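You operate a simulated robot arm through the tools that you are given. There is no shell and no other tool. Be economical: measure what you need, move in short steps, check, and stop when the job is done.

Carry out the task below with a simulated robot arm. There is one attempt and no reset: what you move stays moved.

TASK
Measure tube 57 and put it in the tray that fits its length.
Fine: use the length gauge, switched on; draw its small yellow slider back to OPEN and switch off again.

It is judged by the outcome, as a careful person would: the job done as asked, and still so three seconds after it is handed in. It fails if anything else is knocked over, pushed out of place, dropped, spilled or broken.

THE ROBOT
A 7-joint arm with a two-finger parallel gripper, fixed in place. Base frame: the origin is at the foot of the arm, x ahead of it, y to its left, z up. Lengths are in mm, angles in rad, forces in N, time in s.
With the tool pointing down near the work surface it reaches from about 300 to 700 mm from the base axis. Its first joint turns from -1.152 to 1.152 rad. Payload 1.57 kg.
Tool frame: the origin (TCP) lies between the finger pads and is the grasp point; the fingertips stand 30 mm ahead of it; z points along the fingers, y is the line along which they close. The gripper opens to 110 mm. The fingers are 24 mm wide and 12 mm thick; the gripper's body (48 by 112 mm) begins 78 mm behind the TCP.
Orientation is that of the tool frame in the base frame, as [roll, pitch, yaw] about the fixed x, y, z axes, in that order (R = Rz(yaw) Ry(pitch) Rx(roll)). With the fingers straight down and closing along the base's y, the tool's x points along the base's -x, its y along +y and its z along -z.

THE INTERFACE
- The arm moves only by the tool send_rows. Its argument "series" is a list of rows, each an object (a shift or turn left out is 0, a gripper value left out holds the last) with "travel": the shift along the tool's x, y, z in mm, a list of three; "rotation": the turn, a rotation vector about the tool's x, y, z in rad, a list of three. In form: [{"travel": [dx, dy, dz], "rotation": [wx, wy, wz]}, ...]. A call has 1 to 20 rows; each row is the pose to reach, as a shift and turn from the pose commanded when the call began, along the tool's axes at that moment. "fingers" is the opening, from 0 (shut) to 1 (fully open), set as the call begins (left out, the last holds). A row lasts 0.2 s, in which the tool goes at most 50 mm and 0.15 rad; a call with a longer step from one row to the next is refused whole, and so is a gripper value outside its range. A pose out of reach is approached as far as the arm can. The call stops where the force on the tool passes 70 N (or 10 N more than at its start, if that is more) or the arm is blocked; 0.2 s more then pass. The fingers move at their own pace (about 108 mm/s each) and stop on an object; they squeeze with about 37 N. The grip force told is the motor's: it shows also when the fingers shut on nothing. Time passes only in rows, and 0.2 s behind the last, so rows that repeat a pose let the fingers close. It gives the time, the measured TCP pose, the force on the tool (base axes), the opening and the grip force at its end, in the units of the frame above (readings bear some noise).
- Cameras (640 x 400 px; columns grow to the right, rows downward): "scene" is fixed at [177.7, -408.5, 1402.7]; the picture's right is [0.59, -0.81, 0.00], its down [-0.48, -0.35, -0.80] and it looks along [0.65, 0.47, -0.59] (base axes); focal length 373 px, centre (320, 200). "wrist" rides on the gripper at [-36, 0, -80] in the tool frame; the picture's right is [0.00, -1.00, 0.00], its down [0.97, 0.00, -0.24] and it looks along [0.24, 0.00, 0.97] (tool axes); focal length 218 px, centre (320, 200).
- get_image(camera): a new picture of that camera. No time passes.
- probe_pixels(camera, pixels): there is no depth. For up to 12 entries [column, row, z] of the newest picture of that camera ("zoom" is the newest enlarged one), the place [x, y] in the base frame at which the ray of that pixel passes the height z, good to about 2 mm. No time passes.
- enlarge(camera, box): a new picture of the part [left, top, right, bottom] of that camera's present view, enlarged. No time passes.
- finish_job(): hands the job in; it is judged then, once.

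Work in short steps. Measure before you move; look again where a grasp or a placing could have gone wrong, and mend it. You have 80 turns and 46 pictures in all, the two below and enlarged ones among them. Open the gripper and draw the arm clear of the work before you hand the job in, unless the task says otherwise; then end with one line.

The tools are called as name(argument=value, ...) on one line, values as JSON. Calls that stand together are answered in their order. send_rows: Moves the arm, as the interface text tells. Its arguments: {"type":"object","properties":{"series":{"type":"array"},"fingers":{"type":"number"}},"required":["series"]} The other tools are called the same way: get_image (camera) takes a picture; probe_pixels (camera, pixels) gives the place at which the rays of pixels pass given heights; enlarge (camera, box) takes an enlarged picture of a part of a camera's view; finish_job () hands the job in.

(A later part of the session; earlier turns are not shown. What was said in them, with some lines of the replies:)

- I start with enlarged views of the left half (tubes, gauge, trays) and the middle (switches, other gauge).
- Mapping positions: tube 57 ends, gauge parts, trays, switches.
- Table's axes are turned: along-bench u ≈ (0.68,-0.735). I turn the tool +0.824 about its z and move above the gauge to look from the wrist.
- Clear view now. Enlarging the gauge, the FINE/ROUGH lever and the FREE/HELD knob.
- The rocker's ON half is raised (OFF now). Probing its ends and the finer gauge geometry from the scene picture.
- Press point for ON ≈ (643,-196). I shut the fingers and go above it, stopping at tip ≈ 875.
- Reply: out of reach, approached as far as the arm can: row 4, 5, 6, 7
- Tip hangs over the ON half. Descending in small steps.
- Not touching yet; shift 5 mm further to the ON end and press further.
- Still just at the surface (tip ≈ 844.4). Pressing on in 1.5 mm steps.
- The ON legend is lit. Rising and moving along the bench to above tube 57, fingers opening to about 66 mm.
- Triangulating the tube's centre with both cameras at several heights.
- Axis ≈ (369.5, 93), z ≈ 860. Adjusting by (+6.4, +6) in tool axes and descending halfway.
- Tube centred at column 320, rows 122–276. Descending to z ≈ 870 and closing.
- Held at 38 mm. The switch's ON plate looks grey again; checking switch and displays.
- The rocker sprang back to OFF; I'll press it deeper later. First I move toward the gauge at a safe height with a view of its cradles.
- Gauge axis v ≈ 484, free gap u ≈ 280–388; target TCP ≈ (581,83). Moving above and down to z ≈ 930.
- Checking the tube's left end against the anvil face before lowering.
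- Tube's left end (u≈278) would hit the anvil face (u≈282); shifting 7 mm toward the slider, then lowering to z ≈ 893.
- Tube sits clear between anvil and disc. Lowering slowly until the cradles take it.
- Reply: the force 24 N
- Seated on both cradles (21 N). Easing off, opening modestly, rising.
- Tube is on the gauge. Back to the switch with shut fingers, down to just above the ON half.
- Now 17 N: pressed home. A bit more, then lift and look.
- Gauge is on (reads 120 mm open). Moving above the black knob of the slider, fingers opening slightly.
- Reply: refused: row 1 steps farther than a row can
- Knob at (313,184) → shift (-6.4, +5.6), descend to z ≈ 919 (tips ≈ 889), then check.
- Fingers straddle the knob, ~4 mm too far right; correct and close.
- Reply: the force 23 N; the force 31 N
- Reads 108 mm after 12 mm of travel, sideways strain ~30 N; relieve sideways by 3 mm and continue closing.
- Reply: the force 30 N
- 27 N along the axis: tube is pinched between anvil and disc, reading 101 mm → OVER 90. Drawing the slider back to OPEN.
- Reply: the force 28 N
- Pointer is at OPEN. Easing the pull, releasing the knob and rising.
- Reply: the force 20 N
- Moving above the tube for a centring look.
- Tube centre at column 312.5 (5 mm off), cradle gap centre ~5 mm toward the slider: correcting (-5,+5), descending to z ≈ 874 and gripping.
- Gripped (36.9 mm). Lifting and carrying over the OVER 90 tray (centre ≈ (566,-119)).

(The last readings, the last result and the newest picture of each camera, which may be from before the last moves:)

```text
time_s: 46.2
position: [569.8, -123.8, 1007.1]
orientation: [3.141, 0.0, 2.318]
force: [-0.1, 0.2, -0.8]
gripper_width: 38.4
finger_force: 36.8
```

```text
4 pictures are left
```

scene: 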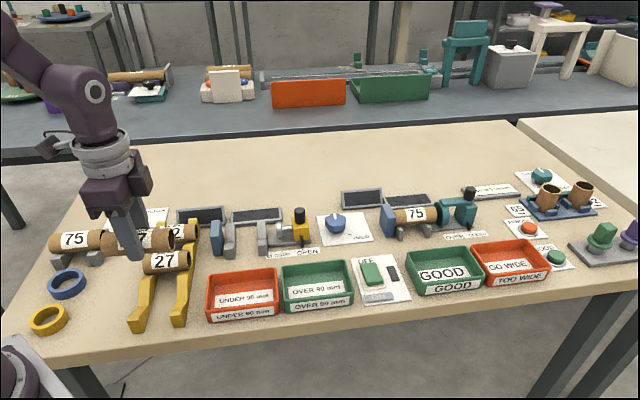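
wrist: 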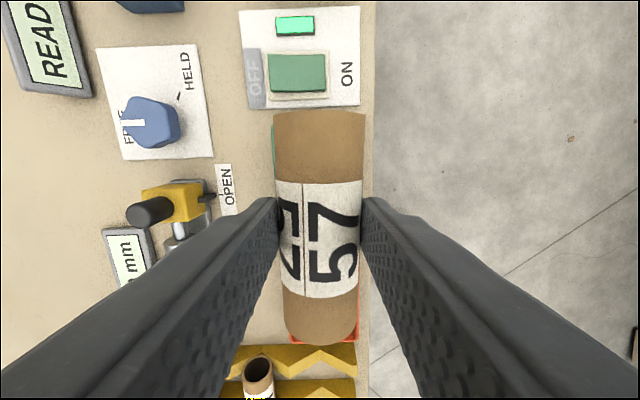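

Tray is hidden beneath; probing its rim corners from the last scene view (and the left rim edge here) to confirm its centre.

probe_pixels(camera="scene", pixels=[[280.8, 264.5, 862], [351.9, 259.5, 862], [362.8, 290.7, 862], [283.9, 301.6, 862], [285.5, 312.2, 834], [364, 301, 834]])

probe_pixels(camera="wrist", pixels=[[273, 150, 862], [372, 60, 834], [357, 342, 862]])

```text
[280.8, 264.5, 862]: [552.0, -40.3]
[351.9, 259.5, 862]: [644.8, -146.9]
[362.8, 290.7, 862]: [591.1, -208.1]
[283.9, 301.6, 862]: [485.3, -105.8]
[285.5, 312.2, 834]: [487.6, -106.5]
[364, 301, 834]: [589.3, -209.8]
```

```text
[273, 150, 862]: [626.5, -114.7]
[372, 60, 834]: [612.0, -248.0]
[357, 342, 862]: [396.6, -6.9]
```

Tray spans u 405–549, v ≈ 289–379; TCP at u 477, v 335 is well centred. Lowering to z ≈ 900 and looking.

send_rows(series=[{"travel": [0, 0, 40]}, {"travel": [0, 0, 80]}, {"travel": [0, 0, 105]}, {"travel": [0, 0, 105]}])

enlarge(camera="scene", box=[240, 200, 400, 320])

```text
time_s: 47.2
position: [571.7, -122.8, 901.8]
orientation: [3.142, -0.001, 2.318]
force: [0.0, -0.5, -0.5]
gripper_width: 38.0
finger_force: 37.3
```

```text
3.33 times, centred on (320, 260) of scene
```

zoom: 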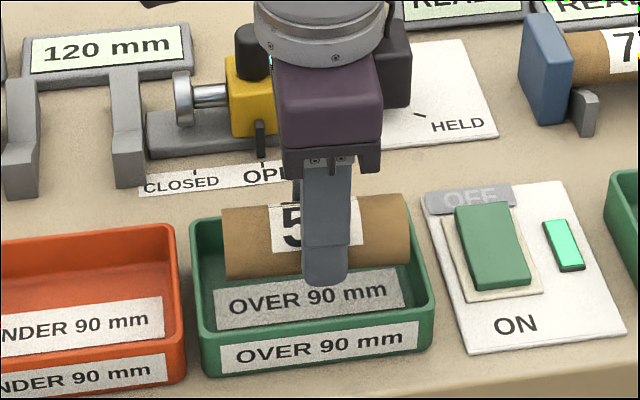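

Tube is inside the tray outline. Lowering gently to the floor.

send_rows(series=[{"travel": [0, 0, 10]}, {"travel": [0, 0, 18]}, {"travel": [0, 0, 22]}, {"travel": [0, 0, 24]}, {"travel": [0, 0, 24]}])

```text
time_s: 48.4
position: [569.5, -121.9, 879.2]
orientation: [-3.141, -0.002, 2.318]
force: [-0.1, 0.3, 0.2]
gripper_width: 38.0
finger_force: 38.0
```

send_rows(series=[{"travel": [0, 0, 2]}, {"travel": [0, 0, 4]}, {"travel": [0, 0, 5]}, {"travel": [0, 0, 5]}])

```text
time_s: 49.4
position: [570.1, -123.1, 873.7]
orientation: [-3.141, 0.0, 2.317]
force: [0.8, 0.8, -0.6]
gripper_width: 38.2
finger_force: 37.2
```

send_rows(series=[{"travel": [0, 0, 1]}, {"travel": [0, 0, 2]}, {"travel": [0, 0, 3]}, {"travel": [0, 0, 3]}])

```text
time_s: 50.4
position: [570.9, -122.0, 870.7]
orientation: [-3.141, -0.001, 2.318]
force: [-0.6, 0.9, 0.0]
gripper_width: 38.2
finger_force: 37.2
```

send_rows(series=[{"travel": [0, 0, 1]}, {"travel": [0, 0, 2]}, {"travel": [0, 0, 2]}])

```text
time_s: 51.2
position: [569.3, -121.5, 868.1]
orientation: [-3.141, -0.001, 2.317]
force: [0.1, 0.9, 0.4]
gripper_width: 37.9
finger_force: 37.0
```

Tips are ~1–2 mm above the tray floor, so the tube is practically down. Opening narrowly and rising.

send_rows(fingers=0.41, series=[{"travel": [0, 0, 0]}, {"travel": [0, 0, 0]}, {"travel": [0, 0, -10]}, {"travel": [0, 0, -50]}, {"travel": [0, 0, -90]}, {"travel": [0, 0, -130]}, {"travel": [0, 0, -130]}])

```text
time_s: 52.8
position: [571.1, -122.7, 996.0]
orientation: [3.141, 0.001, 2.319]
force: [-0.2, 0.0, -0.4]
gripper_width: 45.4
finger_force: 0.0
```

Now switch off: press the OFF half at ≈ (669.5,-173).

send_rows(fingers=0, series=[{"travel": [-35, 13, 0]}, {"travel": [-70, 26, 0]}, {"travel": [-103.5, 38.3, 0]}, {"travel": [-103.5, 38.3, 40]}, {"travel": [-103.5, 38.3, 80]}, {"travel": [-103.5, 38.3, 108]}, {"travel": [-103.5, 38.3, 108]}])

enlarge(camera="scene", box=[260, 210, 420, 320])

```text
time_s: 54.4
position: [669.1, -173.4, 889.5]
orientation: [3.141, 0.0, 2.319]
force: [-0.3, -0.2, -1.1]
gripper_width: 0.0
finger_force: 21.3
out of reach, approached as far as the arm can: row 3
```

```text
3.64 times, centred on (340, 265) of scene
```

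zoom: 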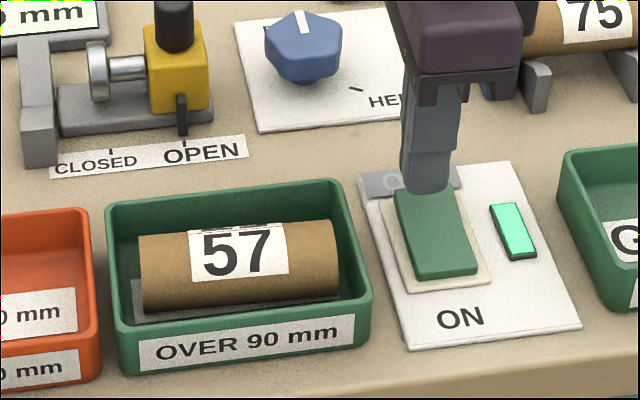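

Tube 57 lies in the OVER tray. Pressing the OFF half down.

send_rows(series=[{"travel": [0, 0, 8]}, {"travel": [0, 0, 13]}, {"travel": [0, 0, 16]}, {"travel": [0, 0, 18.5]}, {"travel": [0, 0, 20]}, {"travel": [0, 0, 20]}])

send_rows(series=[{"travel": [0, 0, 1.5]}, {"travel": [0, 0, 3]}, {"travel": [0, 0, 3]}])

```text
time_s: 55.8
position: [668.4, -171.5, 869.6]
orientation: [3.141, 0.001, 2.317]
force: [-0.6, 0.7, -0.2]
gripper_width: 0.1
finger_force: 21.3
```

```text
time_s: 56.6
position: [667.5, -171.1, 868.8]
orientation: [-3.141, 0.001, 2.315]
force: [-13.7, 9.3, 25.0]
gripper_width: 0.1
finger_force: 20.6
```

25 N: pressed home. Lifting clear and checking.

send_rows(series=[{"travel": [0, 0, 1]}, {"travel": [0, 0, -15]}, {"travel": [0, 0, -60]}, {"travel": [0, 0, -105]}, {"travel": [40, 0, -125]}, {"travel": [85, 0, -145]}, {"travel": [130, 0, -165]}, {"travel": [175, 0, -185]}, {"travel": [215, 0, -205]}, {"travel": [255, -20, -225]}, {"travel": [255, -20, -225]}])

send_rows(fingers=1, series=[{"travel": [0, 0, 0]}, {"travel": [0, 0, 0]}, {"travel": [0, 0, 0]}])

get_image(camera="scene")

```text
time_s: 59.0
position: [479.3, 3.9, 1091.7]
orientation: [3.14, 0.0, 2.316]
force: [-0.4, -0.1, 0.4]
gripper_width: 0.0
finger_force: 21.4
out of reach, approached as far as the arm can: row 4
```

```text
time_s: 59.8
position: [479.9, 4.0, 1092.4]
orientation: [-3.14, 0.0, 2.319]
force: [-0.1, -0.6, -0.1]
gripper_width: 110.0
finger_force: 0.0
```

```text
1 pictures are left
```

scene: 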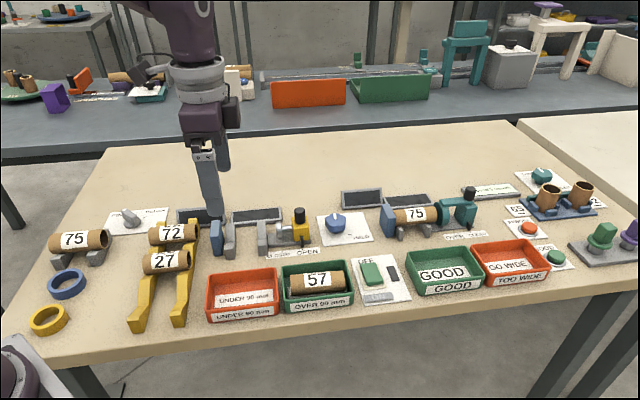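

Displays are dark, the lamp is out and the ON plate is grey again, so the switch is OFF. The slider stands at OPEN, tube 57 lies in OVER 90 mm, and nothing else has moved.

finish_job()

```text
The job is handed in.
```

Tube 57 measured 101 mm on the length gauge (FINE) and is in the OVER 90 mm tray; the slider is back at OPEN and the gauge is switched off.
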